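You operate a simulated robot arm through the tools that you are given. There is no shell and no other tool. Be economical: measure what you need, move in short steps, check, and stop when the job is done.

You run a simulated robot arm. Do the job below in one go: nothing can be reset, and whatever is moved stays where it is left.

## Task
Shut the air and take both caps off the tube.
Fine: furnace off, gauge knob and air valve shut first; black-gripped cap on the bench, red-gripped cap on the small shelf.

Only the result counts: the job must be done as asked and must still hold three seconds after the hand-in. Knocking over, shifting, dropping, spilling or breaking anything else fails it. A push-on lid holds only when it is set on centred and level and pressed home; a screw cap is set on level and turned clockwise until tight.

## Robot
A 7-joint arm with a two-finger parallel gripper on a trunk, on a base that drives. Base frame: it is fixed to the floor where the robot stands at the start and does not move with it; the origin is under the middle of the robot, x ahead of it, y to its left, z up. Readings come in mm, rad, newtons and seconds.
With the tool pointing down near the work surface it reaches from about 220 to 740 mm from the robot's upright axis, wherever it stands. Its first joint turns from -2.897 to 2.897 rad. Places, roughly: bench top beside the furnace [1000, 1100, 800]; black valve on the furnace [900, 700, 900]; furnace switch [500, 0, 900]; silver cap [1000, 750, 1250]; silver cap (10x10x9 cm) [1100, 800, 800]; small shelf on the furnace [900, -200, 900]. Payload 1.57 kg.
Tool frame: the origin (TCP) lies between the finger pads and is the grasp point; the fingertips stand 30 mm ahead of it; z points along the fingers, y is the line along which they close. The gripper opens to 110 mm. The fingers are 24 mm wide and 12 mm thick; the gripper's body (48 by 112 mm) begins 78 mm behind the TCP.
Orientation is told as [roll, pitch, yaw] about the base's x, y, z axes, in that order, counted from this pose: with the fingers straight down and closing along the base's y, the tool's x points along the base's -x, its y along +y and its z along -z.

## Interface
- The arm moves only by the tool jog_arm. Its argument "plan" is a list of rows, each an object (a shift or turn left out is 0, a gripper value left out holds the last) with "xyz": the shift along the base's x, y, z in cm, a list of three; "rot": the turn, a rotation vector about the base's x, y, z in rad, a list of three; "gripper": the closure in counts, from 0 (fully open) to 255 (shut). In form: [{"xyz": [dx, dy, dz], "rot": [rx, ry, rz], "gripper": gripper}, ...]. A call has 1 to 20 rows; each row shifts and turns the commanded pose from where the row before left it. Each row takes 0.2 s and may step no farther than 50 mm and 0.15 rad from the row before; otherwise, or with a gripper value out of range, the whole call is refused. A pose out of reach is approached as far as the arm can. The call stops where the force on the tool passes 40 N (or 10 N more than at its start, if that is more) or the arm is blocked; 0.2 s more then pass. The fingers move at their own pace (about 45 mm/s each) and stop on an object; they squeeze with about 24 N. The grip force told is the motor's: it shows also when the fingers shut on nothing. Time passes only in rows, and 0.2 s behind the last, so rows that do not move let the fingers close. The reply holds the time, the measured pose of the TCP, the force on the tool along the base axes, the opening and the grip force, in the units named above and with some noise, with the torque about the TCP (base axes, N m) and any sound that the robot's microphone picked up.
- Cameras (640 x 400 px; columns grow to the right, rows downward): "scene" is now at [27.7, 147.2, 1584]; the picture's right is [-0.09, -1.00, 0.00], its down [-0.61, 0.05, -0.79] and it looks along [0.79, -0.07, -0.61] (base axes); focal length 275 px, centre (320, 200). "wrist" rides on the gripper at [70, 16, -141] in the tool frame; the picture's right is [-0.23, 0.97, 0.00], its down [-0.86, -0.20, -0.48] and it looks along [-0.47, -0.11, 0.88] (tool axes); focal length 222 px, centre (320, 200).
- snapshot(camera): a new picture of that camera. It takes no simulated time.
- slide_trunk(by): slides the trunk up (or, below 0, down) by that many mm; the arm and the scene camera ride with it, the base frame stays. It gives what a move gives, with no picture.
- steer(legs): drives the robot by 1 to 6 legs, each [ahead, turn to the left] in mm and rad, along the robot's own axes; the way and the turn of a leg run together, so that a leg with both is an arc; at most 1500 mm and 3.142 rad a leg. The arm and the cameras ride along, it lands a little off, and it stops where it bumps. It gives what a move gives.
- turn_head(pan, tilt): turns the head with the scene camera to pan (to the left, within 2.705 rad either way) and tilt (down, from -0.506 to 1.204), counted from straight ahead of the robot. It gives what a move gives.
- measure_at(camera, pixels): for up to 12 pixels [column, row] of the newest picture of that camera ("zoom" is the newest enlarged one), the place [x, y, z] in the base frame of the surface seen there, good to about 2 mm. It takes no simulated time.
- enlarge(camera, box): a new picture of the part [left, top, right, bottom] of that camera's present view, enlarged. It takes no simulated time.
- finish_job(): hands the job in; it is judged then, once.

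Keep the steps short. Do not move on a guess: measure, check each grasp and each placing, and mend mistakes. In all there are 80 turns and 48 pictures (those below and enlarged ones count). Leave the gripper open and the arm clear of the work at the hand-in unless told otherwise, and finish with a single line.

The tools are called after "Emit:" as name(argument=value, ...) on one line, values as JSON. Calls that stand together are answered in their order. jog_arm: Moves the arm, as the interface text tells. Its arguments: {"type":"object","properties":{"plan":{"type":"array","items":{"type":"object","properties":{"xyz":{"type":"array","items":{"type":"number"}},"rot":{"type":"array","items":{"type":"number"}},"gripper":{"type":"number"}}}}},"required":["plan"]} The other tools are called the same way: slide_trunk (by) slides the trunk up or down; steer (legs) drives the base; turn_head (pan, tilt) turns the head that bears the scene camera; snapshot (camera) takes a picture; measure_at (camera, pixels) gives the place of the surface under pixels of a picture; enlarge (camera, box) takes an enlarged picture of a part of a camera's view; finish_job () hands the job in.

At the start:

```text
clock: 0.0
tcp_pos: [412.7, -4.7, 1365.6]
tcp_rot: [0.0, -0.025, -0.001]
force: [124.1, 12.8, -188.9]
torque: [-2.83, 5.05, -1.56]
gripper_width: 109.8
finger_force: 0.0
trunk travel left (down, up): [-510.0, 80.0]
robot x, y, heading: [1.2, -3.3, 0.001]
head pan, tilt: [-0.086, 0.66]
```

scene: 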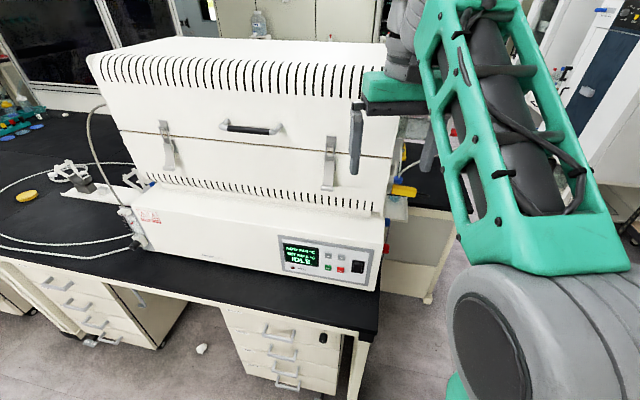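
wrist: 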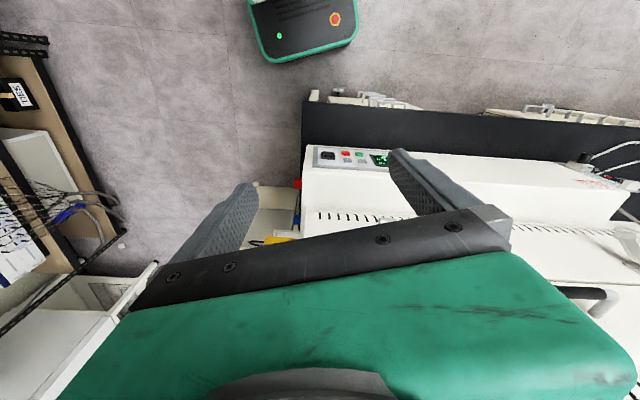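

The force reading at the start is large (about 226 N), so the hand may be touching the furnace. I'll look closer at the panel and hand area, and at the left end of the furnace, before moving.

Emit:
enlarge(camera="scene", box=[260, 60, 480, 300])

Emit:
enlarge(camera="scene", box=[0, 80, 240, 270])

Emit:
measure_at(camera="scene", pixels=[[357, 267], [340, 269], [386, 90], [400, 190], [90, 190], [135, 215], [138, 240], [374, 300], [120, 65], [390, 215], [65, 170], [27, 196]])

```text
1.67 times, centred on (370, 180) of scene
```

zoom: 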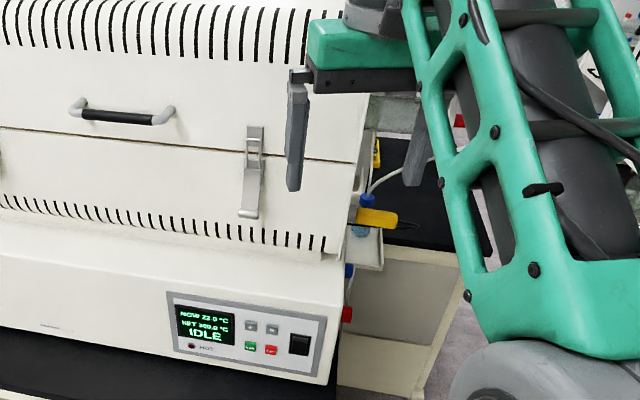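

```text
2.11 times, centred on (120, 175) of scene
```

zoom: 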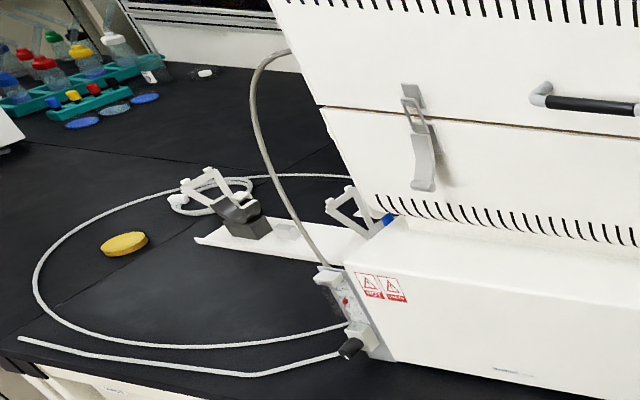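

```text
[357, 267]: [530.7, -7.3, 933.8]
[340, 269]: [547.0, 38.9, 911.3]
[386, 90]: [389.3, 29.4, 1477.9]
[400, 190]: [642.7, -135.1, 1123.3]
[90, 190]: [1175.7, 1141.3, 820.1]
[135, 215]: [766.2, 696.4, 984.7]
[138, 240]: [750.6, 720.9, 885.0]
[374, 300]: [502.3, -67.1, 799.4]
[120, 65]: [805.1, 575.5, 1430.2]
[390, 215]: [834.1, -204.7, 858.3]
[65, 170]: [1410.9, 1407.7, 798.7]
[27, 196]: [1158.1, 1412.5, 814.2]
```

Display reads IDLE; the rocker switch is at about [530,-7,934]. An idle row will show whether the force is real.

Emit:
jog_arm(plan=[{"xyz": [0, 0, 0]}])

```text
clock: 0.4
tcp_pos: [415.4, -4.2, 1364.8]
tcp_rot: [0.0, -0.034, 0.0]
force: [60.4, 6.7, -91.9]
torque: [-1.34, 2.34, -0.72]
gripper_width: 110.0
finger_force: 0.1
trunk travel left (down, up): [-510.0, 80.0]
robot x, y, heading: [0.9, -0.9, -0.003]
head pan, tilt: [-0.086, 0.66]
```

Just a start-up transient that is settling. I'll look at the right and left ends of the furnace by turning the head.

Emit:
turn_head(pan=0.75, tilt=0.6)

Emit:
snapshot(camera="scene")

```text
clock: 1.6
tcp_pos: [415.7, -3.9, 1364.0]
tcp_rot: [0.0, -0.034, -0.001]
force: [59.5, 6.2, -93.3]
torque: [-1.27, 2.27, -0.66]
gripper_width: 109.8
finger_force: 0.1
trunk travel left (down, up): [-510.0, 80.0]
robot x, y, heading: [-2.5, 1.8, -0.002]
head pan, tilt: [0.75, 0.6]
```

```text
43 pictures are left
```

scene: 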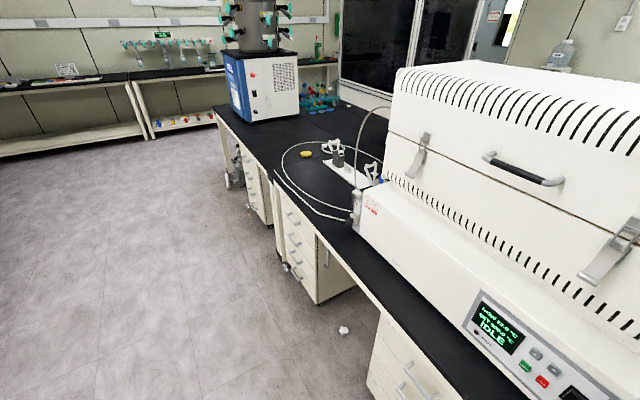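

The force persists at about 110 N. I'll check how far the furnace front is from the hand.

Emit:
measure_at(camera="scene", pixels=[[556, 182], [630, 190], [630, 130], [630, 105], [405, 70], [610, 250], [355, 205], [360, 222], [375, 170], [340, 155], [370, 112], [306, 154]])

Emit:
jog_arm(plan=[{"xyz": [-3, 0, 0]}, {"xyz": [-3, 0, 0]}])

```text
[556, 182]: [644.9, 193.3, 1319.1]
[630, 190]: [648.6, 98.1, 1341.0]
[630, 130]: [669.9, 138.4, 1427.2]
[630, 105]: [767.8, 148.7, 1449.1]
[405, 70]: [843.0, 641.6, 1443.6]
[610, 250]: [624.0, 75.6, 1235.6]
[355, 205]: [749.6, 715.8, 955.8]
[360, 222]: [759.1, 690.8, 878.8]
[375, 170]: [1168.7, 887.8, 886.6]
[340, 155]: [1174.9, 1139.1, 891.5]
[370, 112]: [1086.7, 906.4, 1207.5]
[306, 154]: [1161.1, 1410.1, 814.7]
```

```text
clock: 2.2
tcp_pos: [361.2, -1.6, 1364.3]
tcp_rot: [0.001, -0.041, 0.001]
force: [27.1, 2.2, -36.8]
torque: [-0.56, 1.43, -0.31]
gripper_width: 110.1
finger_force: 0.1
trunk travel left (down, up): [-510.0, 80.0]
robot x, y, heading: [-0.5, -0.5, -0.001]
head pan, tilt: [0.75, 0.6]
stopped in row 2: the force on the tool passed its limit at 122 N (the readings are from after the stop); the commanded pose is now the measured one
```

Emit:
jog_arm(plan=[{"xyz": [0, 0, 0]}, {"xyz": [0, 0, -1]}, {"xyz": [0, 0, -1]}])

```text
clock: 2.6
tcp_pos: [361.1, -4.1, 1364.8]
tcp_rot: [-0.001, -0.041, 0.003]
force: [14.3, 1.0, -18.8]
torque: [-0.27, 0.74, -0.1]
gripper_width: 110.1
finger_force: 0.1
trunk travel left (down, up): [-510.0, 80.0]
robot x, y, heading: [-0.8, -1.2, 0.0]
head pan, tilt: [0.75, 0.6]
stopped in row 1: the force on the tool passed its limit at 59 N (the readings are from after the stop); the commanded pose is now the measured one
```

The force halves at each stop; I'll continue with small moves.

Emit:
jog_arm(plan=[{"xyz": [0, 0, 0]}, {"xyz": [0, 0, 0]}, {"xyz": [0, 0, 0]}, {"xyz": [0, 0, 0]}])

Emit:
jog_arm(plan=[{"xyz": [0, 0, 1]}, {"xyz": [0, 0, 1]}])

```text
clock: 3.5
tcp_pos: [360.3, -3.5, 1364.5]
tcp_rot: [0.0, -0.042, 0.001]
force: [12.8, 1.6, -15.5]
torque: [-0.27, 0.68, -0.14]
gripper_width: 109.8
finger_force: 0.0
trunk travel left (down, up): [-510.0, 80.0]
robot x, y, heading: [3.1, -0.8, 0.001]
head pan, tilt: [0.75, 0.6]
stopped in row 4: the force on the tool passed its limit at 40 N (the readings are from after the stop); the commanded pose is now the measured one
```

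```text
clock: 3.8
tcp_pos: [363.2, -3.5, 1365.8]
tcp_rot: [-0.001, -0.048, 0.002]
force: [12.8, -0.4, -16.7]
torque: [-0.17, 0.72, -0.1]
gripper_width: 109.8
finger_force: 0.1
trunk travel left (down, up): [-510.0, 80.0]
robot x, y, heading: [3.4, -1.3, -0.003]
head pan, tilt: [0.75, 0.6]
stopped in row 1: the force on the tool passed its limit at 60 N (the readings are from after the stop); the commanded pose is now the measured one
```

Something resists in the folded pose. I'll try down and forward steps, small enough to keep clear of the furnace front (x≈625+).

Emit:
jog_arm(plan=[{"xyz": [1.5, 0, -2]}, {"xyz": [1.5, 0, -2]}, {"xyz": [1.5, 0, -2]}])

Emit:
turn_head(pan=-0.5, tilt=0.6)

Emit:
snapshot(camera="scene")

```text
clock: 4.6
tcp_pos: [407.6, -2.0, 1306.1]
tcp_rot: [-0.003, -0.046, 0.002]
force: [-0.7, -0.5, -0.3]
torque: [-0.01, -0.03, 0.01]
gripper_width: 110.1
finger_force: 0.0
trunk travel left (down, up): [-510.0, 80.0]
robot x, y, heading: [1.4, -1.9, -0.001]
head pan, tilt: [0.75, 0.6]
```

```text
clock: 6.1
tcp_pos: [406.6, -3.0, 1306.9]
tcp_rot: [-0.002, -0.044, 0.002]
force: [0.8, 0.7, -0.5]
torque: [-0.01, -0.01, -0.02]
gripper_width: 110.1
finger_force: 0.1
trunk travel left (down, up): [-510.0, 80.0]
robot x, y, heading: [-2.2, 2.0, -0.002]
head pan, tilt: [-0.499, 0.6]
```

```text
42 pictures are left
```

scene: 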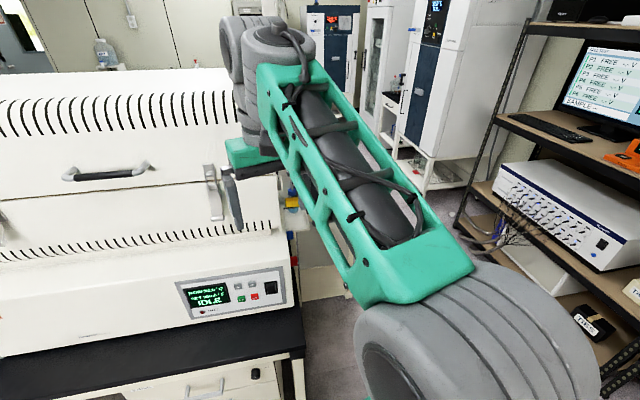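

Arm is free now (force zero). I'll measure the switch face and the room on the right, and zoom on the right panel.

Emit:
enlarge(camera="scene", box=[170, 260, 310, 340])

Emit:
measure_at(camera="scene", pixels=[[271, 287], [271, 277], [271, 297], [263, 287], [279, 287], [290, 270], [178, 300], [520, 180], [465, 210], [600, 370], [440, 150], [310, 310]])

```text
4.57 times, centred on (240, 300) of scene
```

zoom: 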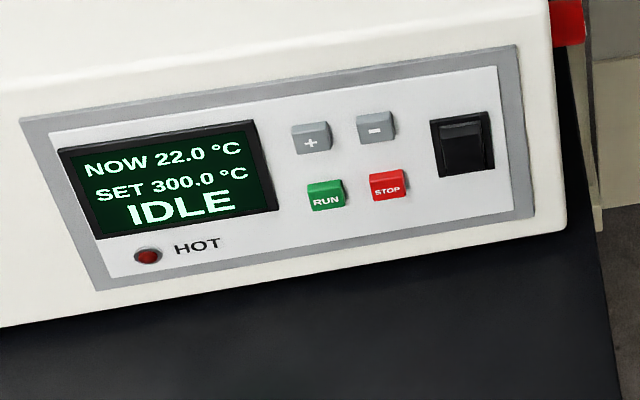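

```text
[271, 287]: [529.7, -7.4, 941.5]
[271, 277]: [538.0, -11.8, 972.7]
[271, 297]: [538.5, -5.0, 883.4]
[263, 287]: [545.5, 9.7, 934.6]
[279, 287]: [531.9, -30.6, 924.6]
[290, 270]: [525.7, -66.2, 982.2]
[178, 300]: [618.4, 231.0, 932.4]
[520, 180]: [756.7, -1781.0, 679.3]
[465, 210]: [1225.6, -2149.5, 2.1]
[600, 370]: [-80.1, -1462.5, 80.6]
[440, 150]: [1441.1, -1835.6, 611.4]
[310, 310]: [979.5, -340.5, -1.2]
```

Emit:
measure_at(camera="zoom", pixels=[[461, 127], [461, 133], [461, 140], [461, 148], [461, 156], [461, 164], [462, 171], [510, 140], [505, 60], [515, 200], [388, 187], [435, 160]])

```text
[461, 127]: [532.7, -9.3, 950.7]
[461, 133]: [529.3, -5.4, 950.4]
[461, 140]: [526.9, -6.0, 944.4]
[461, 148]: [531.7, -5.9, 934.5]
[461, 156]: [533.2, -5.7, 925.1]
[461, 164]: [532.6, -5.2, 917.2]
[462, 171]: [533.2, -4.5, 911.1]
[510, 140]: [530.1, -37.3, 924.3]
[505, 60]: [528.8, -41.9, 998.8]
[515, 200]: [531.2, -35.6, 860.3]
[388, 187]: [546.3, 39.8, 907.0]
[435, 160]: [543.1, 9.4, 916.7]
```

Rocker: upper half (z≈945, x≈527) protrudes, lower half is flush. With the display lit, pressing the upper half should switch it off. The furnace is turned about -0.29 rad (panel normal ≈ [-0.956, 0.29]). I'll back off 200 mm so there is room to level the tool.

Emit:
steer(legs=[[-220, 0]])

Emit:
jog_arm(plan=[{"xyz": [1, 0, -3], "rot": [0, -0.139, 0], "gripper": 255}, {"xyz": [1, 0, -3], "rot": [0, -0.139, 0]}, {"xyz": [1, 0, -3], "rot": [0, -0.139, 0]}, {"xyz": [1, 0, -3], "rot": [0, -0.139, 0]}, {"xyz": [1, 0, -3], "rot": [0, -0.139, 0]}, {"xyz": [1, 0, -3], "rot": [0, -0.139, 0]}, {"xyz": [1, 0, -3], "rot": [0, -0.139, 0]}, {"xyz": [1, 0, -3], "rot": [0, -0.139, 0]}, {"xyz": [1, 0, -3], "rot": [0, -0.139, 0]}, {"xyz": [1, 0, -3], "rot": [0, -0.139, 0]}, {"xyz": [1, 0, -3], "rot": [0, -0.137, 0]}])

```text
clock: 7.8
tcp_pos: [184.8, -1.9, 1306.8]
tcp_rot: [-0.002, -0.049, 0.002]
force: [-0.5, -0.5, -0.3]
torque: [0.0, -0.03, 0.01]
gripper_width: 109.9
finger_force: 0.0
trunk travel left (down, up): [-510.0, 80.0]
robot x, y, heading: [-222.2, 0.1, -0.005]
head pan, tilt: [-0.499, 0.6]
```

```text
clock: 10.2
tcp_pos: [297.9, -1.8, 980.8]
tcp_rot: [-2.817, -1.561, 2.815]
force: [0.2, -0.2, 0.4]
torque: [0.0, 0.1, -0.01]
gripper_width: 0.1
finger_force: 21.5
trunk travel left (down, up): [-510.0, 80.0]
robot x, y, heading: [-220.3, -0.9, -0.001]
head pan, tilt: [-0.499, 0.6]
```

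Tool is level. Yaw it -0.29 and approach the switch to 40 mm off: TCP at about [460,14,946].

Emit:
jog_arm(plan=[{"xyz": [4, 0.4, -0.9], "rot": [0, 0, -0.145]}, {"xyz": [4, 0.4, -0.9], "rot": [0, 0, -0.145]}, {"xyz": [4, 0.4, -0.9]}, {"xyz": [4.2, 0.4, -0.8]}, {}])

Emit:
enlarge(camera="scene", box=[170, 160, 410, 310])

```text
clock: 11.4
tcp_pos: [397.0, 19.3, 939.8]
tcp_rot: [-3.11, -1.554, 2.878]
force: [0.4, 0.3, -0.1]
torque: [-0.02, 0.01, 0.0]
gripper_width: 0.2
finger_force: 21.4
out of reach, approached as far as the arm can: row 1, 3, 4
trunk travel left (down, up): [-510.0, 80.0]
robot x, y, heading: [-214.5, -0.7, -0.002]
head pan, tilt: [-0.499, 0.6]
```

```text
2.67 times, centred on (290, 235) of scene
```

zoom: 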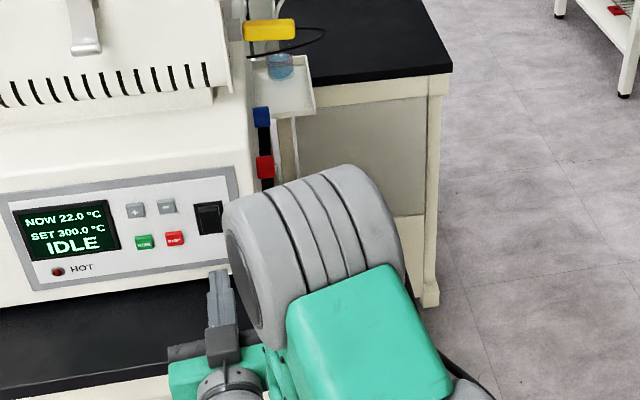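

Reach in this posture is limited, so I'll drive 45 mm ahead, then adjust sideways by jog.

Emit:
steer(legs=[[45, 0]])

Emit:
jog_arm(plan=[{"xyz": [0, -1.0, 0.6]}, {"xyz": [0, -0.9, 0]}, {}])

```text
clock: 12.3
tcp_pos: [442.8, 19.1, 939.3]
tcp_rot: [-3.123, -1.552, 2.889]
force: [0.7, 0.1, 0.1]
torque: [-0.01, 0.0, -0.01]
gripper_width: 0.2
finger_force: 21.2
trunk travel left (down, up): [-510.0, 80.0]
robot x, y, heading: [-176.0, 0.4, 0.002]
head pan, tilt: [-0.499, 0.6]
```

```text
clock: 13.1
tcp_pos: [443.4, 0.4, 945.9]
tcp_rot: [-3.116, -1.552, 2.884]
force: [-0.2, 0.0, 0.6]
torque: [0.01, 0.04, 0.01]
gripper_width: 0.0
finger_force: 21.8
trunk travel left (down, up): [-510.0, 80.0]
robot x, y, heading: [-174.7, 5.8, -0.003]
head pan, tilt: [-0.499, 0.6]
```

Fingertip at about [472,-7,946]. Move ahead 40 mm and look from the wrist and scene cameras.

Emit:
jog_arm(plan=[{"xyz": [2, 0, 0]}, {"xyz": [2, 0, 0]}, {}])

Emit:
enlarge(camera="scene", box=[160, 190, 340, 310])

```text
clock: 13.9
tcp_pos: [452.6, 2.4, 934.3]
tcp_rot: [-3.12, -1.55, 2.888]
force: [-0.4, 0.1, 0.4]
torque: [0.0, 0.0, 0.0]
gripper_width: 0.0
finger_force: 21.8
out of reach, approached as far as the arm can: row 1, 2
trunk travel left (down, up): [-510.0, 80.0]
robot x, y, heading: [-173.2, 0.2, 0.001]
head pan, tilt: [-0.499, 0.6]
```

```text
3.33 times, centred on (250, 250) of scene
```

zoom: 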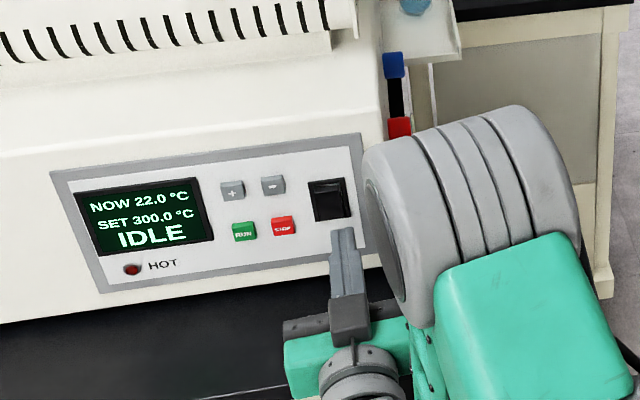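

The arm reaches down from too high a shoulder. I'll withdraw, raise the hand 250 mm and lower the trunk 250 mm.

Emit:
steer(legs=[[-100, 0]])

Emit:
jog_arm(plan=[{"xyz": [0, 0, 5]}, {"xyz": [0, 0, 5]}, {"xyz": [0, 0, 5]}, {"xyz": [0, 0, 5]}, {"xyz": [0, 0, 5]}, {"xyz": [0, 0, 5]}, {}])

Emit:
slide_trunk(by=-290)

Emit:
jog_arm(plan=[{"xyz": [3, 0, 0]}, {"xyz": [3, 0, 0]}, {"xyz": [3, 0, 0]}, {}])

```text
clock: 15.0
tcp_pos: [353.5, 1.3, 932.9]
tcp_rot: [-3.127, -1.55, 2.897]
force: [-0.2, 0.0, 0.2]
torque: [0.01, -0.02, 0.01]
gripper_width: 0.1
finger_force: 21.0
trunk travel left (down, up): [-510.0, 80.0]
robot x, y, heading: [-275.1, -0.2, 0.002]
head pan, tilt: [-0.499, 0.6]
```

```text
clock: 16.6
tcp_pos: [294.0, 1.9, 1024.5]
tcp_rot: [-3.125, -1.55, 2.894]
force: [-0.5, 0.1, 0.4]
torque: [0.02, -0.02, 0.01]
gripper_width: 0.0
finger_force: 21.7
out of reach, approached as far as the arm can: row 1, 2, 3, 4, 5, 6
trunk travel left (down, up): [-510.0, 80.0]
robot x, y, heading: [-276.4, -1.5, 0.004]
head pan, tilt: [-0.499, 0.6]
```

```text
clock: 19.5
tcp_pos: [294.1, 2.6, 736.3]
tcp_rot: [-3.122, -1.547, 2.892]
force: [0.7, -0.2, -0.4]
torque: [-0.01, 0.0, 0.0]
gripper_width: 0.0
finger_force: 21.6
trunk travel left (down, up): [-220.0, 370.0]
robot x, y, heading: [-273.6, 0.5, 0.003]
head pan, tilt: [-0.499, 0.6]
```

```text
clock: 20.5
tcp_pos: [315.4, 3.4, 708.4]
tcp_rot: [-3.125, -1.547, 2.894]
force: [-0.1, -0.3, 0.2]
torque: [0.0, -0.02, 0.0]
gripper_width: 0.0
finger_force: 21.3
out of reach, approached as far as the arm can: row 1, 2, 3
trunk travel left (down, up): [-220.0, 370.0]
robot x, y, heading: [-273.3, -1.1, 0.006]
head pan, tilt: [-0.499, 0.6]
```

The arm slides along some joint limit. I'll look at its posture.

Emit:
turn_head(pan=-0.2, tilt=0.9)

Emit:
snapshot(camera="scene")

```text
clock: 21.3
tcp_pos: [314.2, 4.1, 710.4]
tcp_rot: [-3.126, -1.547, 2.894]
force: [0.8, 0.4, -0.6]
torque: [0.03, 0.01, -0.03]
gripper_width: 0.2
finger_force: 21.3
trunk travel left (down, up): [-220.0, 370.0]
robot x, y, heading: [-277.7, -3.8, 0.004]
head pan, tilt: [-0.201, 0.901]
```

```text
38 pictures are left
```

scene: 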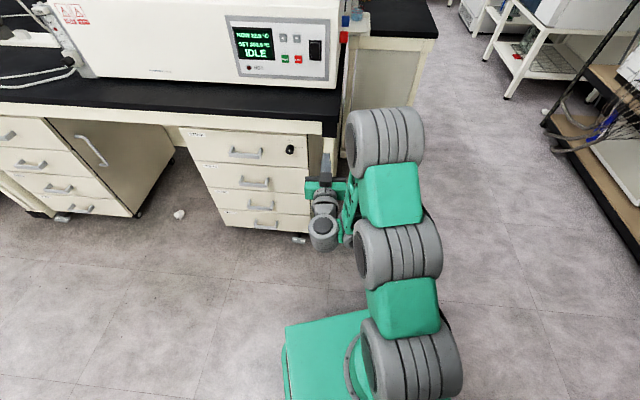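

The elbow is pushed far forward and the wrist is at its bend limit. I'll tip the tool about 0.55 rad down to relieve the wrist while rising in front of the bench.

Emit:
jog_arm(plan=[{"xyz": [-1, 0, 3], "rot": [0.036, 0.135, 0]}, {"xyz": [0, 0, 4], "rot": [0.036, 0.135, 0]}, {"xyz": [0, 0, 4], "rot": [0.036, 0.135, 0]}, {"xyz": [0, 0, 4], "rot": [0.036, 0.135, 0]}, {"xyz": [0, 0, 4]}, {"xyz": [0, 0, 4]}, {"xyz": [0, 0, 2]}, {}])

Emit:
measure_at(camera="scene", pixels=[[280, 118], [317, 120], [326, 135], [338, 90]])

```text
clock: 23.1
tcp_pos: [227.8, -21.8, 721.7]
tcp_rot: [0.035, -1.46, -0.264]
force: [-0.4, -0.7, -0.5]
torque: [0.01, 0.0, 0.0]
gripper_width: 0.2
finger_force: 21.5
out of reach, approached as far as the arm can: row 1, 2, 3, 4, 5, 6, 7
trunk travel left (down, up): [-220.0, 370.0]
robot x, y, heading: [-273.9, 2.2, 0.0]
head pan, tilt: [-0.201, 0.901]
```

```text
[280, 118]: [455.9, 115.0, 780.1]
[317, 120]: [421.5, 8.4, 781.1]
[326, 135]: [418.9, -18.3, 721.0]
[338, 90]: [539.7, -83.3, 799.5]
```

Still stuck; I'll unwind toward tool-down pitch in place to free the joint.

Emit:
jog_arm(plan=[{"rot": [0.036, 0.135, 0]}, {"rot": [0.036, 0.135, 0]}, {"rot": [0.036, 0.135, 0]}, {"rot": [0.036, 0.135, 0]}, {"rot": [0.036, 0.135, 0]}, {"rot": [0.036, 0.135, 0]}, {}])

Emit:
jog_arm(plan=[{"xyz": [0, 0, 4]}, {"xyz": [0, 0, 4]}, {"xyz": [0, 0, 4]}, {}])

Emit:
snapshot(camera="scene")

```text
clock: 24.5
tcp_pos: [116.5, -91.2, 557.9]
tcp_rot: [-0.224, -0.969, -0.066]
force: [-0.6, -0.4, -0.6]
torque: [0.02, 0.03, -0.01]
gripper_width: 0.2
finger_force: 21.5
out of reach, approached as far as the arm can: row 1, 2, 3, 4, 5, 6
trunk travel left (down, up): [-220.0, 370.0]
robot x, y, heading: [-273.5, 1.0, 0.003]
head pan, tilt: [-0.201, 0.901]
stopped in row 6: the arm was blocked; the commanded pose is now the measured one
```

```text
clock: 25.7
tcp_pos: [125.1, -121.7, 596.7]
tcp_rot: [-0.459, -1.07, 0.133]
force: [0.5, 0.4, -0.3]
torque: [0.01, -0.03, 0.01]
gripper_width: 0.1
finger_force: 21.3
out of reach, approached as far as the arm can: row 1, 2, 3
trunk travel left (down, up): [-220.0, 370.0]
robot x, y, heading: [-274.7, 0.3, 0.007]
head pan, tilt: [-0.201, 0.901]
stopped in row 4: the arm was blocked; the commanded pose is now the measured one
```

```text
37 pictures are left
```

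scene: 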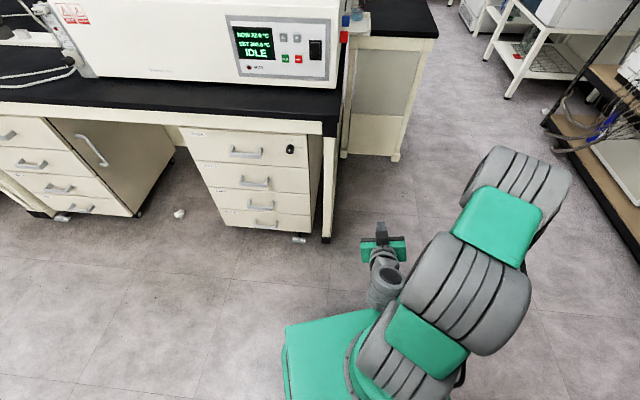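

The arm has folded to the right with the hand close to the body. Try extending ahead (still clear of the bench edge at x=420).

Emit:
jog_arm(plan=[{"xyz": [4, 0, 0]}, {"xyz": [4, 0, 0]}, {"xyz": [4, 0, 0]}, {"xyz": [3, 0, 0]}])

```text
clock: 26.7
tcp_pos: [196.9, -111.1, 551.0]
tcp_rot: [-0.456, -1.077, 0.136]
force: [-0.1, 0.4, 0.2]
torque: [0.02, -0.01, -0.01]
gripper_width: 0.2
finger_force: 21.1
out of reach, approached as far as the arm can: row 1, 2, 3, 4
trunk travel left (down, up): [-220.0, 370.0]
robot x, y, heading: [-273.1, 2.0, 0.003]
head pan, tilt: [-0.201, 0.901]
```

The wrist joint sits at its "folded" limit, so pitching up should relieve it. I'll pitch up, then rise and straighten the yaw.

Emit:
jog_arm(plan=[{"rot": [-0.05, -0.13, 0]}, {"rot": [-0.05, -0.13, 0]}, {"rot": [-0.05, -0.13, 0]}, {"xyz": [1, 3, 2], "rot": [0, 0, 0.12]}, {"xyz": [1, 3, 3], "rot": [0, 0, 0.12]}, {"xyz": [1, 3, 3], "rot": [0, 0, 0.12]}, {"xyz": [1, 2, 3]}, {"xyz": [1, 0, 3]}, {}])

```text
clock: 28.7
tcp_pos: [247.6, -3.7, 692.5]
tcp_rot: [-1.22, -1.325, 1.212]
force: [-0.4, -0.1, -0.1]
torque: [0.04, -0.02, 0.0]
gripper_width: 0.0
finger_force: 21.6
out of reach, approached as far as the arm can: row 1
trunk travel left (down, up): [-220.0, 370.0]
robot x, y, heading: [-271.5, -0.6, -0.001]
head pan, tilt: [-0.201, 0.901]
```

Tracking again: tool nearly straight ahead. Now reverse the earlier successful path back to tool-down (rising, pitching down).

Emit:
jog_arm(plan=[{"rot": [0.115, 0, 0]}, {"rot": [0.115, 0, 0]}, {"xyz": [-1, 0, 3], "rot": [0, 0.136, 0]}, {"xyz": [-1, 0, 3], "rot": [0, 0.136, 0]}, {"xyz": [-1, 0, 3], "rot": [0, 0.136, 0]}, {"xyz": [-1, 0, 3], "rot": [0, 0.136, 0]}, {"xyz": [-1, 0, 3], "rot": [0, 0.136, 0]}, {"xyz": [-1, 0, 3], "rot": [0, 0.136, 0]}, {"xyz": [-1, 0, 3], "rot": [0, 0.136, 0]}, {"xyz": [-1, 0, 3], "rot": [0, 0.136, 0]}, {"xyz": [-1, 0, 3], "rot": [0, 0.136, 0]}, {"xyz": [-1, 0, 3], "rot": [0, 0.136, 0]}, {"xyz": [-1, 0, 2], "rot": [0, 0.12, 0]}, {}])

Emit:
snapshot(camera="scene")

```text
clock: 31.7
tcp_pos: [137.2, -3.3, 1010.7]
tcp_rot: [0.004, -0.003, 0.002]
force: [1.0, -0.3, 0.0]
torque: [-0.01, -0.01, -0.02]
gripper_width: 0.2
finger_force: 21.6
trunk travel left (down, up): [-220.0, 370.0]
robot x, y, heading: [-277.2, -1.9, -0.001]
head pan, tilt: [-0.201, 0.901]
```

```text
36 pictures are left
```

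scene: 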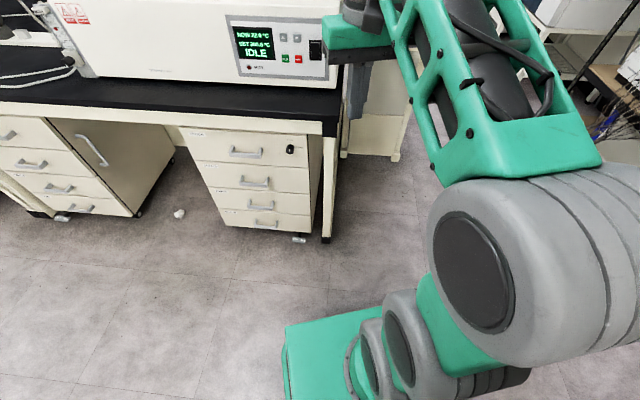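

Back in a good posture. This time extend first (tool down), yaw -0.28, and then pitch up with the hand far out.

Emit:
jog_arm(plan=[{"xyz": [4, 0, 0], "rot": [0, 0, -0.14]}, {"xyz": [4, 0, 0], "rot": [0, 0, -0.14]}, {"xyz": [4, 0, 0]}, {"xyz": [4, 0, 0]}, {"xyz": [4, 0, 0]}, {"xyz": [4, 0, 0]}, {"rot": [-0.0386, -0.1345, 0]}, {"rot": [-0.0386, -0.1345, 0]}, {"rot": [-0.0386, -0.1345, 0]}, {"rot": [-0.0386, -0.1345, 0]}, {"rot": [-0.0386, -0.1345, 0]}, {"rot": [-0.0386, -0.1345, 0]}, {}])

```text
clock: 34.5
tcp_pos: [402.2, 2.8, 1036.6]
tcp_rot: [-0.003, -0.714, -0.276]
force: [0.8, 1.0, -0.6]
torque: [0.02, 0.04, 0.04]
gripper_width: 0.2
finger_force: 21.2
out of reach, approached as far as the arm can: row 5, 6, 9, 11, 12
trunk travel left (down, up): [-220.0, 370.0]
robot x, y, heading: [-276.7, -0.4, 0.003]
head pan, tilt: [-0.201, 0.901]
```

Emit:
turn_head(pan=-0.5, tilt=0.75)

Emit:
snapshot(camera="scene")

```text
clock: 35.3
tcp_pos: [403.5, 3.5, 1038.6]
tcp_rot: [-0.004, -0.714, -0.273]
force: [0.2, 0.6, 0.1]
torque: [0.0, -0.01, 0.02]
gripper_width: 0.1
finger_force: 21.3
trunk travel left (down, up): [-220.0, 370.0]
robot x, y, heading: [-279.0, 0.2, -0.001]
head pan, tilt: [-0.499, 0.75]
```

```text
35 pictures are left
```

scene: 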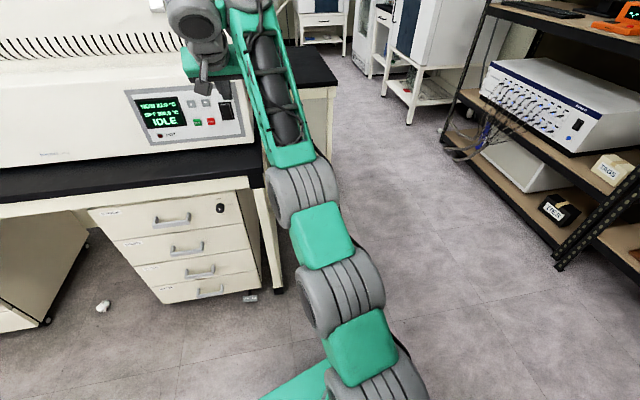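

The forearm points upward — the shoulder is too low now. I'll undo the pitch, back off, raise the trunk again and go down with the tool vertical and far out before pitching.

Emit:
jog_arm(plan=[{"xyz": [-3, 0, 0], "rot": [0.0386, 0.1345, 0]}, {"xyz": [-3, 0, 0], "rot": [0.0386, 0.1345, 0]}, {"xyz": [-3, 0, 0], "rot": [0.0386, 0.1345, 0]}, {"xyz": [-2, 0, 0], "rot": [0.0386, 0.1345, 0]}, {"xyz": [0, 0, 0], "rot": [0.0386, 0.1345, 0]}, {}])

Emit:
steer(legs=[[-250, 0]])

Emit:
slide_trunk(by=290)

Emit:
jog_arm(plan=[{"xyz": [0, 0, -4.5]}, {"xyz": [0, 0, -4.5]}, {"xyz": [0, 0, -4.5]}, {"xyz": [0, 0, -4.5]}, {"xyz": [0, 0, -4.5]}, {"xyz": [0, 0, -4.5]}, {"xyz": [0, 0, -4.5]}, {"xyz": [0, 0, -4.5]}, {"xyz": [3, 0, -3]}, {"xyz": [4, 0, 0]}, {}])

```text
clock: 36.7
tcp_pos: [283.0, 2.7, 1025.3]
tcp_rot: [0.001, -0.013, -0.277]
force: [-0.5, 0.4, -0.3]
torque: [-0.01, -0.02, 0.03]
gripper_width: 0.2
finger_force: 21.4
out of reach, approached as far as the arm can: row 5
trunk travel left (down, up): [-220.0, 370.0]
robot x, y, heading: [-275.6, -1.7, 0.004]
head pan, tilt: [-0.499, 0.75]
```

```text
clock: 38.5
tcp_pos: [32.1, 2.7, 1024.6]
tcp_rot: [-0.001, -0.014, -0.277]
force: [-0.1, 0.3, -0.2]
torque: [0.01, 0.0, 0.01]
gripper_width: 0.0
finger_force: 21.5
trunk travel left (down, up): [-220.0, 370.0]
robot x, y, heading: [-521.8, -1.4, 0.003]
head pan, tilt: [-0.499, 0.75]
```

```text
clock: 41.4
tcp_pos: [32.3, 3.6, 1316.2]
tcp_rot: [-0.001, -0.014, -0.278]
force: [-0.3, 0.5, 0.0]
torque: [0.01, 0.01, -0.04]
gripper_width: 0.0
finger_force: 21.2
trunk travel left (down, up): [-510.0, 80.0]
robot x, y, heading: [-526.8, 1.3, 0.001]
head pan, tilt: [-0.499, 0.75]
```

```text
clock: 43.8
tcp_pos: [111.1, 2.3, 935.2]
tcp_rot: [-0.002, -0.013, -0.277]
force: [0.3, -1.0, -0.6]
torque: [0.03, 0.0, -0.03]
gripper_width: 0.0
finger_force: 20.9
out of reach, approached as far as the arm can: row 7
trunk travel left (down, up): [-510.0, 80.0]
robot x, y, heading: [-526.2, 2.6, 0.0]
head pan, tilt: [-0.499, 0.75]
```

Good: 637 mm out at z 935. Pitch up now.

Emit:
jog_arm(plan=[{"rot": [-0.0386, -0.1345, 0]}, {"rot": [-0.0386, -0.1345, 0]}, {"rot": [-0.0386, -0.1345, 0]}, {"rot": [-0.0386, -0.1345, 0]}, {"rot": [-0.0386, -0.1345, 0]}, {"rot": [-0.0386, -0.1345, 0]}, {"rot": [-0.0386, -0.1345, 0]}, {"rot": [-0.0386, -0.1345, 0]}, {}])

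Emit:
snapshot(camera="scene")

```text
clock: 45.8
tcp_pos: [112.4, 2.7, 935.0]
tcp_rot: [-0.003, -1.135, -0.276]
force: [0.2, -0.2, -1.1]
torque: [-0.02, 0.03, 0.04]
gripper_width: 0.1
finger_force: 20.9
trunk travel left (down, up): [-510.0, 80.0]
robot x, y, heading: [-528.3, -5.0, 0.001]
head pan, tilt: [-0.499, 0.75]
```

```text
34 pictures are left
```

scene: 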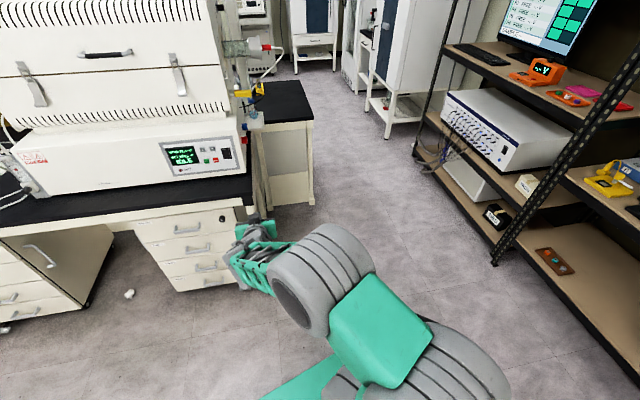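

No limit this time; 25° below horizontal is fine for pressing. Enlarge the right end of the furnace, and then drive ahead 330 mm.

Emit:
enlarge(camera="scene", box=[190, 20, 330, 160])

Emit:
steer(legs=[[330, 0]])

```text
2.86 times, centred on (260, 90) of scene
```

zoom: 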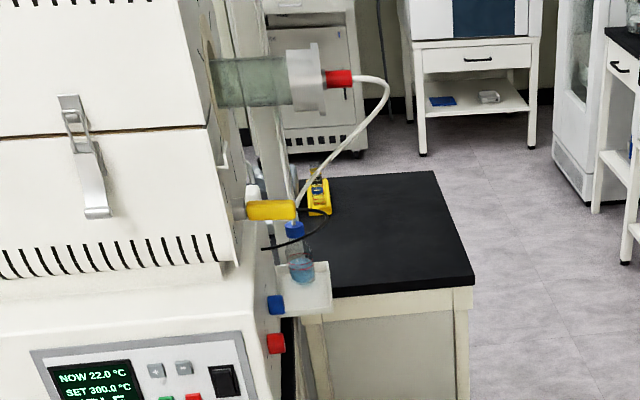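

```text
clock: 48.0
tcp_pos: [435.1, 0.8, 936.4]
tcp_rot: [-0.003, -1.134, -0.278]
force: [0.0, 0.1, 0.1]
torque: [-0.03, -0.02, 0.01]
gripper_width: 0.1
finger_force: 21.3
trunk travel left (down, up): [-510.0, 80.0]
robot x, y, heading: [-202.8, 1.8, -0.004]
head pan, tilt: [-0.499, 0.75]
```

The right tube end has the red-gripped cap with a hose to a wash bottle on the small shelf. Now move to the switch: to TCP [485,3,948], then creep until contact.

Emit:
jog_arm(plan=[{"xyz": [2.5, 0.2, 1.2]}, {"xyz": [2.0, 0, 0]}, {}])

Emit:
enlarge(camera="scene", box=[120, 130, 300, 250])

```text
clock: 48.8
tcp_pos: [480.2, 3.6, 947.8]
tcp_rot: [-0.004, -1.134, -0.278]
force: [0.2, 0.2, 0.4]
torque: [0.01, -0.01, -0.05]
gripper_width: 0.0
finger_force: 21.3
trunk travel left (down, up): [-510.0, 80.0]
robot x, y, heading: [-205.4, -1.6, 0.001]
head pan, tilt: [-0.499, 0.75]
```

```text
3.33 times, centred on (210, 190) of scene
```

zoom: 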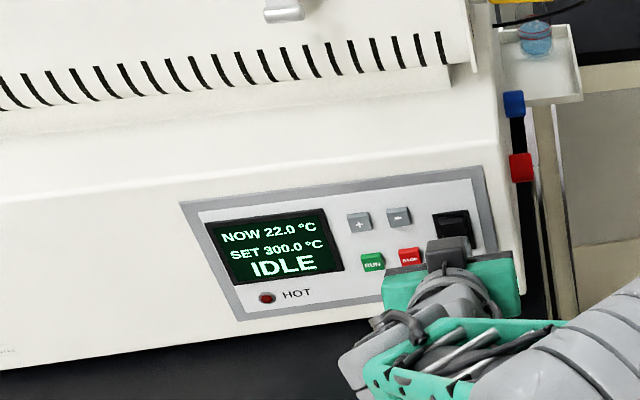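

Aligned with the rocker. Creep forward.

Emit:
jog_arm(plan=[{"xyz": [0.8, -0.1, 0]}, {"xyz": [0.6, -0.1, 0]}, {"xyz": [0.4, 0, 0]}, {"xyz": [0.4, 0, 0]}, {"xyz": [0.3, 0, 0]}])

Emit:
enlarge(camera="scene", box=[120, 130, 300, 250])

```text
clock: 50.1
tcp_pos: [498.3, 1.9, 947.9]
tcp_rot: [-0.011, -1.132, -0.272]
force: [-28.5, 2.4, 12.9]
torque: [-0.21, -0.35, -0.23]
gripper_width: 0.0
finger_force: 21.1
trunk travel left (down, up): [-510.0, 80.0]
robot x, y, heading: [-202.2, -0.8, 0.002]
head pan, tilt: [-0.499, 0.75]
stopped in row 5: the force on the tool passed its limit at 42 N (the readings are from after the stop); the commanded pose is now the measured one
```

```text
3.33 times, centred on (210, 190) of scene
```

zoom: 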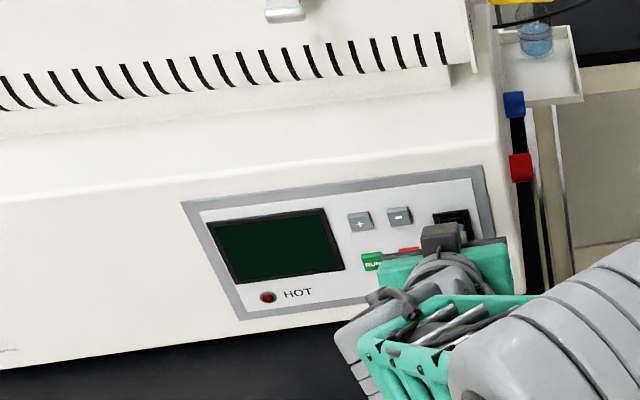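

Display is dark: furnace off. Back the finger straight off, reverse 330 mm, and fold the arm to tool-down and high for travelling; open the gripper.

Emit:
jog_arm(plan=[{"xyz": [-3, 0.5, 0]}, {"xyz": [-3, 0.5, 0]}])

Emit:
steer(legs=[[-250, 0]])

Emit:
jog_arm(plan=[{"rot": [0.0386, 0.1345, 0]}, {"rot": [0.0386, 0.1345, 0]}, {"rot": [0.0386, 0.1345, 0]}, {"rot": [0.0386, 0.1345, 0]}, {"rot": [0.0386, 0.1345, 0]}, {"rot": [0.0386, 0.1345, 0]}, {"rot": [0.0386, 0.1345, 0]}, {"xyz": [-2, 0, 2], "rot": [0.0386, 0.1345, 0]}, {"xyz": [-2, 0, 4], "rot": [0, 0, 0.139], "gripper": 0}, {"xyz": [-2, 0, 4], "rot": [0, 0, 0.139]}, {"xyz": [-2, 0, 4]}, {"xyz": [-2, 0, 4]}, {"xyz": [-2, 0, 4]}, {"xyz": [-2, 0, 4]}, {"xyz": [-2, 0, 4]}, {}])

Emit:
steer(legs=[[0, 1.2], [900, 0]])

```text
clock: 50.7
tcp_pos: [443.2, 11.6, 944.6]
tcp_rot: [-0.01, -1.126, -0.273]
force: [-0.5, 0.0, 0.4]
torque: [0.0, -0.04, -0.03]
gripper_width: 0.2
finger_force: 21.0
trunk travel left (down, up): [-510.0, 80.0]
robot x, y, heading: [-207.0, 2.4, -0.004]
head pan, tilt: [-0.499, 0.75]
```

```text
clock: 52.5
tcp_pos: [197.3, 12.1, 944.8]
tcp_rot: [-0.009, -1.127, -0.27]
force: [1.0, 0.3, -0.4]
torque: [0.0, -0.01, 0.02]
gripper_width: 0.0
finger_force: 21.1
trunk travel left (down, up): [-510.0, 80.0]
robot x, y, heading: [-448.3, -2.1, -0.004]
head pan, tilt: [-0.499, 0.75]
```

```text
clock: 55.9
tcp_pos: [36.1, 14.8, 1245.7]
tcp_rot: [-0.001, -0.009, 0.003]
force: [0.1, 0.1, 0.5]
torque: [-0.02, -0.04, 0.02]
gripper_width: 109.8
finger_force: 0.0
trunk travel left (down, up): [-510.0, 80.0]
robot x, y, heading: [-451.7, -4.4, 0.004]
head pan, tilt: [-0.499, 0.75]
```

```text
clock: 63.7
tcp_pos: [-0.3, 1312.6, 1244.5]
tcp_rot: [-0.002, -0.009, 1.237]
force: [0.0, 0.0, 0.3]
torque: [0.01, -0.01, 0.01]
gripper_width: 110.2
finger_force: 0.1
trunk travel left (down, up): [-510.0, 80.0]
robot x, y, heading: [-149.7, 845.8, 1.235]
head pan, tilt: [-0.499, 0.75]
```

Turn to face the furnace front (heading -0.29) and look at the left end.

Emit:
steer(legs=[[0, -1.525], [250, 0]])

Emit:
turn_head(pan=0.25, tilt=0.55)

Emit:
snapshot(camera="scene")

```text
clock: 69.3
tcp_pos: [554.2, 627.7, 1245.2]
tcp_rot: [-0.003, -0.007, -0.325]
force: [-0.5, 0.2, -0.9]
torque: [-0.01, 0.03, 0.01]
gripper_width: 110.0
finger_force: 0.0
trunk travel left (down, up): [-510.0, 80.0]
robot x, y, heading: [89.7, 769.2, -0.326]
head pan, tilt: [-0.499, 0.75]
```

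```text
clock: 70.4
tcp_pos: [554.5, 628.0, 1244.8]
tcp_rot: [-0.003, -0.008, -0.324]
force: [-0.6, 0.0, -0.6]
torque: [-0.01, 0.01, -0.02]
gripper_width: 110.0
finger_force: 0.3
trunk travel left (down, up): [-510.0, 80.0]
robot x, y, heading: [89.6, 773.1, -0.323]
head pan, tilt: [0.25, 0.55]
```

```text
30 pictures are left
```

scene: 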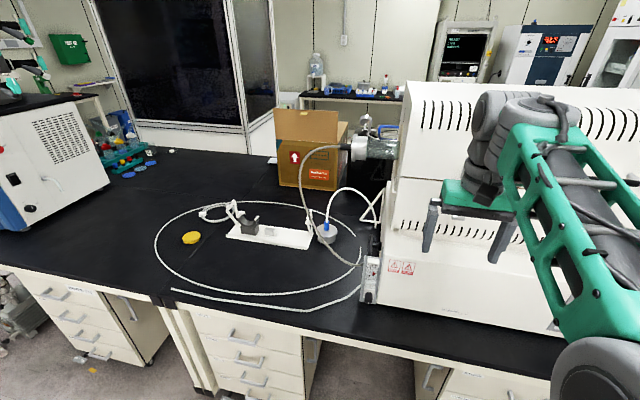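

Now the left cap (with a black grip and hose) and the flow panel are visible. Enlarge both.

Emit:
enlarge(camera="scene", box=[300, 110, 420, 310])

Emit:
enlarge(camera="scene", box=[330, 235, 400, 310])

Emit:
measure_at(camera="zoom", pixels=[[320, 200], [300, 120], [300, 290], [330, 330]])

Emit:
measure_at(camera="scene", pixels=[[356, 147], [345, 148], [362, 140], [362, 158], [385, 148], [398, 150], [325, 148], [325, 235], [410, 110], [190, 238], [240, 220], [376, 200]])

```text
2.00 times, centred on (360, 210) of scene
```

zoom: 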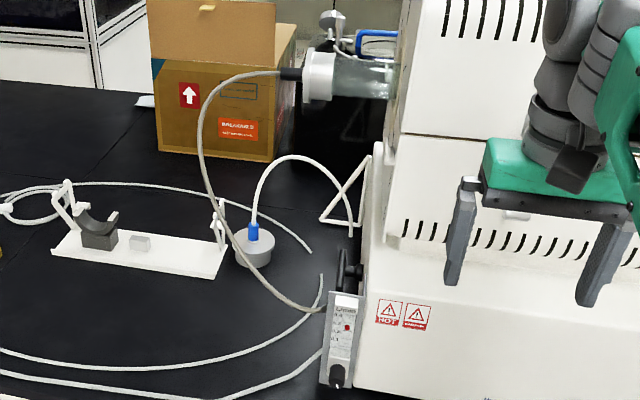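

```text
5.33 times, centred on (365, 272) of scene
```

zoom: 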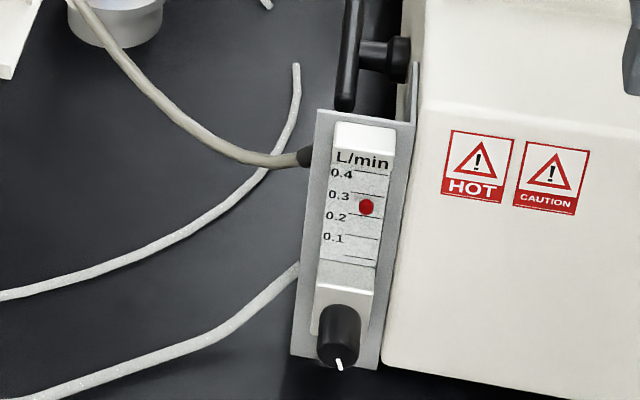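

```text
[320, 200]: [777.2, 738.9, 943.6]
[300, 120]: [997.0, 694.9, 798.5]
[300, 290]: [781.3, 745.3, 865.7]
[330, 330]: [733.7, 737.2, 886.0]
```

```text
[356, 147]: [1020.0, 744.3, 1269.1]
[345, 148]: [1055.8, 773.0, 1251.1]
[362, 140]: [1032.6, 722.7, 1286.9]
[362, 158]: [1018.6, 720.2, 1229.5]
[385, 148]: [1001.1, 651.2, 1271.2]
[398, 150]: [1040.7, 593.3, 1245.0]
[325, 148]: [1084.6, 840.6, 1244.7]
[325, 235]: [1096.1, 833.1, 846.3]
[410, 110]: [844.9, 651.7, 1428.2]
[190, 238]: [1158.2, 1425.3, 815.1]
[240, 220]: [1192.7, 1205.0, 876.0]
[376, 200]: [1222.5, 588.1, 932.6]
```

The rotameter shows 0.25 L/min (red ball), its knob at the panel bottom; a black lever valve sits behind/above the panel. Measure both accurately.

Emit:
measure_at(camera="zoom", pixels=[[340, 310], [340, 350], [338, 330], [322, 332], [357, 332], [300, 340], [370, 355], [348, 20], [346, 60], [343, 100], [375, 55], [400, 60]])

Emit:
enlarge(camera="scene", box=[355, 215, 395, 265])

```text
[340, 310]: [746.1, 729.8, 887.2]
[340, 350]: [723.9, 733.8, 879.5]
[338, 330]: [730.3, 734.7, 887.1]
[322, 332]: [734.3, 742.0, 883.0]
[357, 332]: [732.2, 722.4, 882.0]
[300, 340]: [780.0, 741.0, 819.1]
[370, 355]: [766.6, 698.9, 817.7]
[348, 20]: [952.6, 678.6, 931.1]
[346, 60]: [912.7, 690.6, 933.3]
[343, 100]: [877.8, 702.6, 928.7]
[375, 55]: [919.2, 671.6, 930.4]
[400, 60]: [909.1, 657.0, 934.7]
```

```text
8.00 times, centred on (375, 240) of scene
```

zoom: 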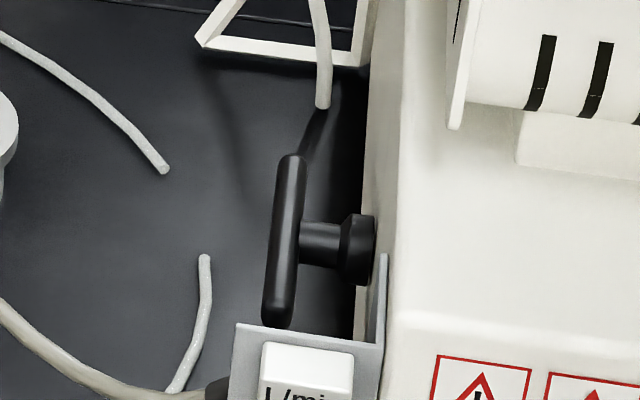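

Bar of the black valve runs horizontally front–back, centred [913,691,933] on a stem from the furnace side. Gauge knob is at [731,734,885], facing front. First the gauge knob: back off 160 mm, extend and lower with tool down, then pitch up.

Emit:
steer(legs=[[-200, 0]])

Emit:
jog_arm(plan=[{"xyz": [1.5, 1.6, -4.5]}, {"xyz": [1.5, 1.6, -4.5]}, {"xyz": [1.5, 1.6, -4.5]}, {"xyz": [1.5, 1.6, -4.5]}, {"xyz": [1.5, 1.6, -4.5]}, {"xyz": [2, 2, -4]}, {"xyz": [3, 2, -3]}, {"xyz": [3, 2, 0]}, {"rot": [-0.039, -0.135, 0]}, {"rot": [-0.039, -0.135, 0]}, {"rot": [-0.039, -0.135, 0]}, {"rot": [-0.039, -0.135, 0]}, {"rot": [-0.039, -0.135, 0]}, {"rot": [-0.039, -0.135, 0]}, {"rot": [-0.039, -0.135, 0]}, {"rot": [-0.039, -0.135, 0]}, {"rot": [-0.039, -0.135, 0]}, {"rot": [-0.039, -0.135, 0]}, {}])

```text
clock: 72.0
tcp_pos: [364.8, 692.5, 1245.3]
tcp_rot: [0.0, -0.01, -0.327]
force: [-0.1, -0.9, 0.2]
torque: [-0.03, -0.01, -0.01]
gripper_width: 109.9
finger_force: 0.1
trunk travel left (down, up): [-510.0, 80.0]
robot x, y, heading: [-103.4, 834.1, -0.331]
head pan, tilt: [0.25, 0.55]
```

```text
clock: 76.0
tcp_pos: [525.7, 831.5, 953.9]
tcp_rot: [0.269, -1.408, -0.558]
force: [-0.1, -0.4, -1.2]
torque: [-0.04, -0.04, -0.05]
gripper_width: 110.3
finger_force: 0.1
out of reach, approached as far as the arm can: row 6
trunk travel left (down, up): [-510.0, 80.0]
robot x, y, heading: [-104.2, 837.1, -0.325]
head pan, tilt: [0.25, 0.55]
```

Tool now points almost level at the furnace (direction [0.95,-0.28,-0.16]). Lower to knob height, half-close the fingers, and zoom on the knob to centre it exactly.

Emit:
jog_arm(plan=[{"xyz": [-0.4, -1.5, -2.4], "gripper": 140}, {"xyz": [-0.4, -1.2, -2.4]}, {"xyz": [0, 0, -2]}, {}])

Emit:
enlarge(camera="scene", box=[310, 210, 390, 260])

Emit:
snapshot(camera="wrist")

```text
clock: 77.0
tcp_pos: [518.0, 803.5, 885.5]
tcp_rot: [0.267, -1.407, -0.555]
force: [-0.1, 0.4, 0.8]
torque: [0.01, 0.01, -0.02]
gripper_width: 49.7
finger_force: 0.0
trunk travel left (down, up): [-510.0, 80.0]
robot x, y, heading: [-101.0, 833.3, -0.329]
head pan, tilt: [0.25, 0.55]
```

```text
8.00 times, centred on (350, 235) of scene
```

zoom: 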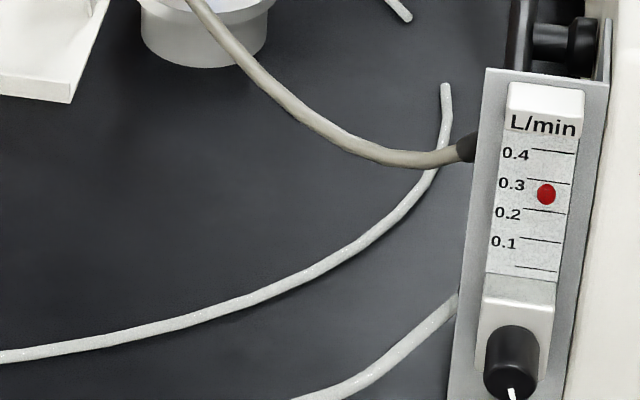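

```text
25 pictures are left
```

wrist: 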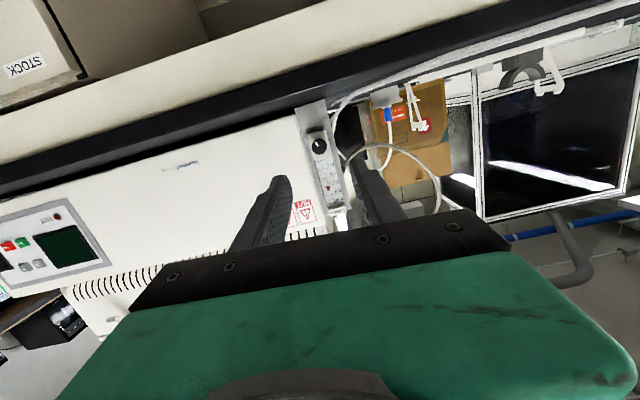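

Emit:
measure_at(camera="wrist", pixels=[[318, 145], [313, 146], [323, 144], [318, 140], [318, 151], [303, 130], [330, 195], [309, 147]])

Emit:
measure_at(camera="zoom", pixels=[[511, 378], [488, 370], [537, 370], [513, 390], [512, 335]])

```text
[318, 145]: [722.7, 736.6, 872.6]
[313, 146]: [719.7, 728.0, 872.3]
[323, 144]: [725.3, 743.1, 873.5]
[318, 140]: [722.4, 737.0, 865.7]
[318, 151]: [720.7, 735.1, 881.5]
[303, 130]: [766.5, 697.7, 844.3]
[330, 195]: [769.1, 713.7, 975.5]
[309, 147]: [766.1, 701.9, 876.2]
```

```text
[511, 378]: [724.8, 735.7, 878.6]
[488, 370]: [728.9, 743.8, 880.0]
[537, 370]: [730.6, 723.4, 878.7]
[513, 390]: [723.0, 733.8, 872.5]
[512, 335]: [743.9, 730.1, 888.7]
```

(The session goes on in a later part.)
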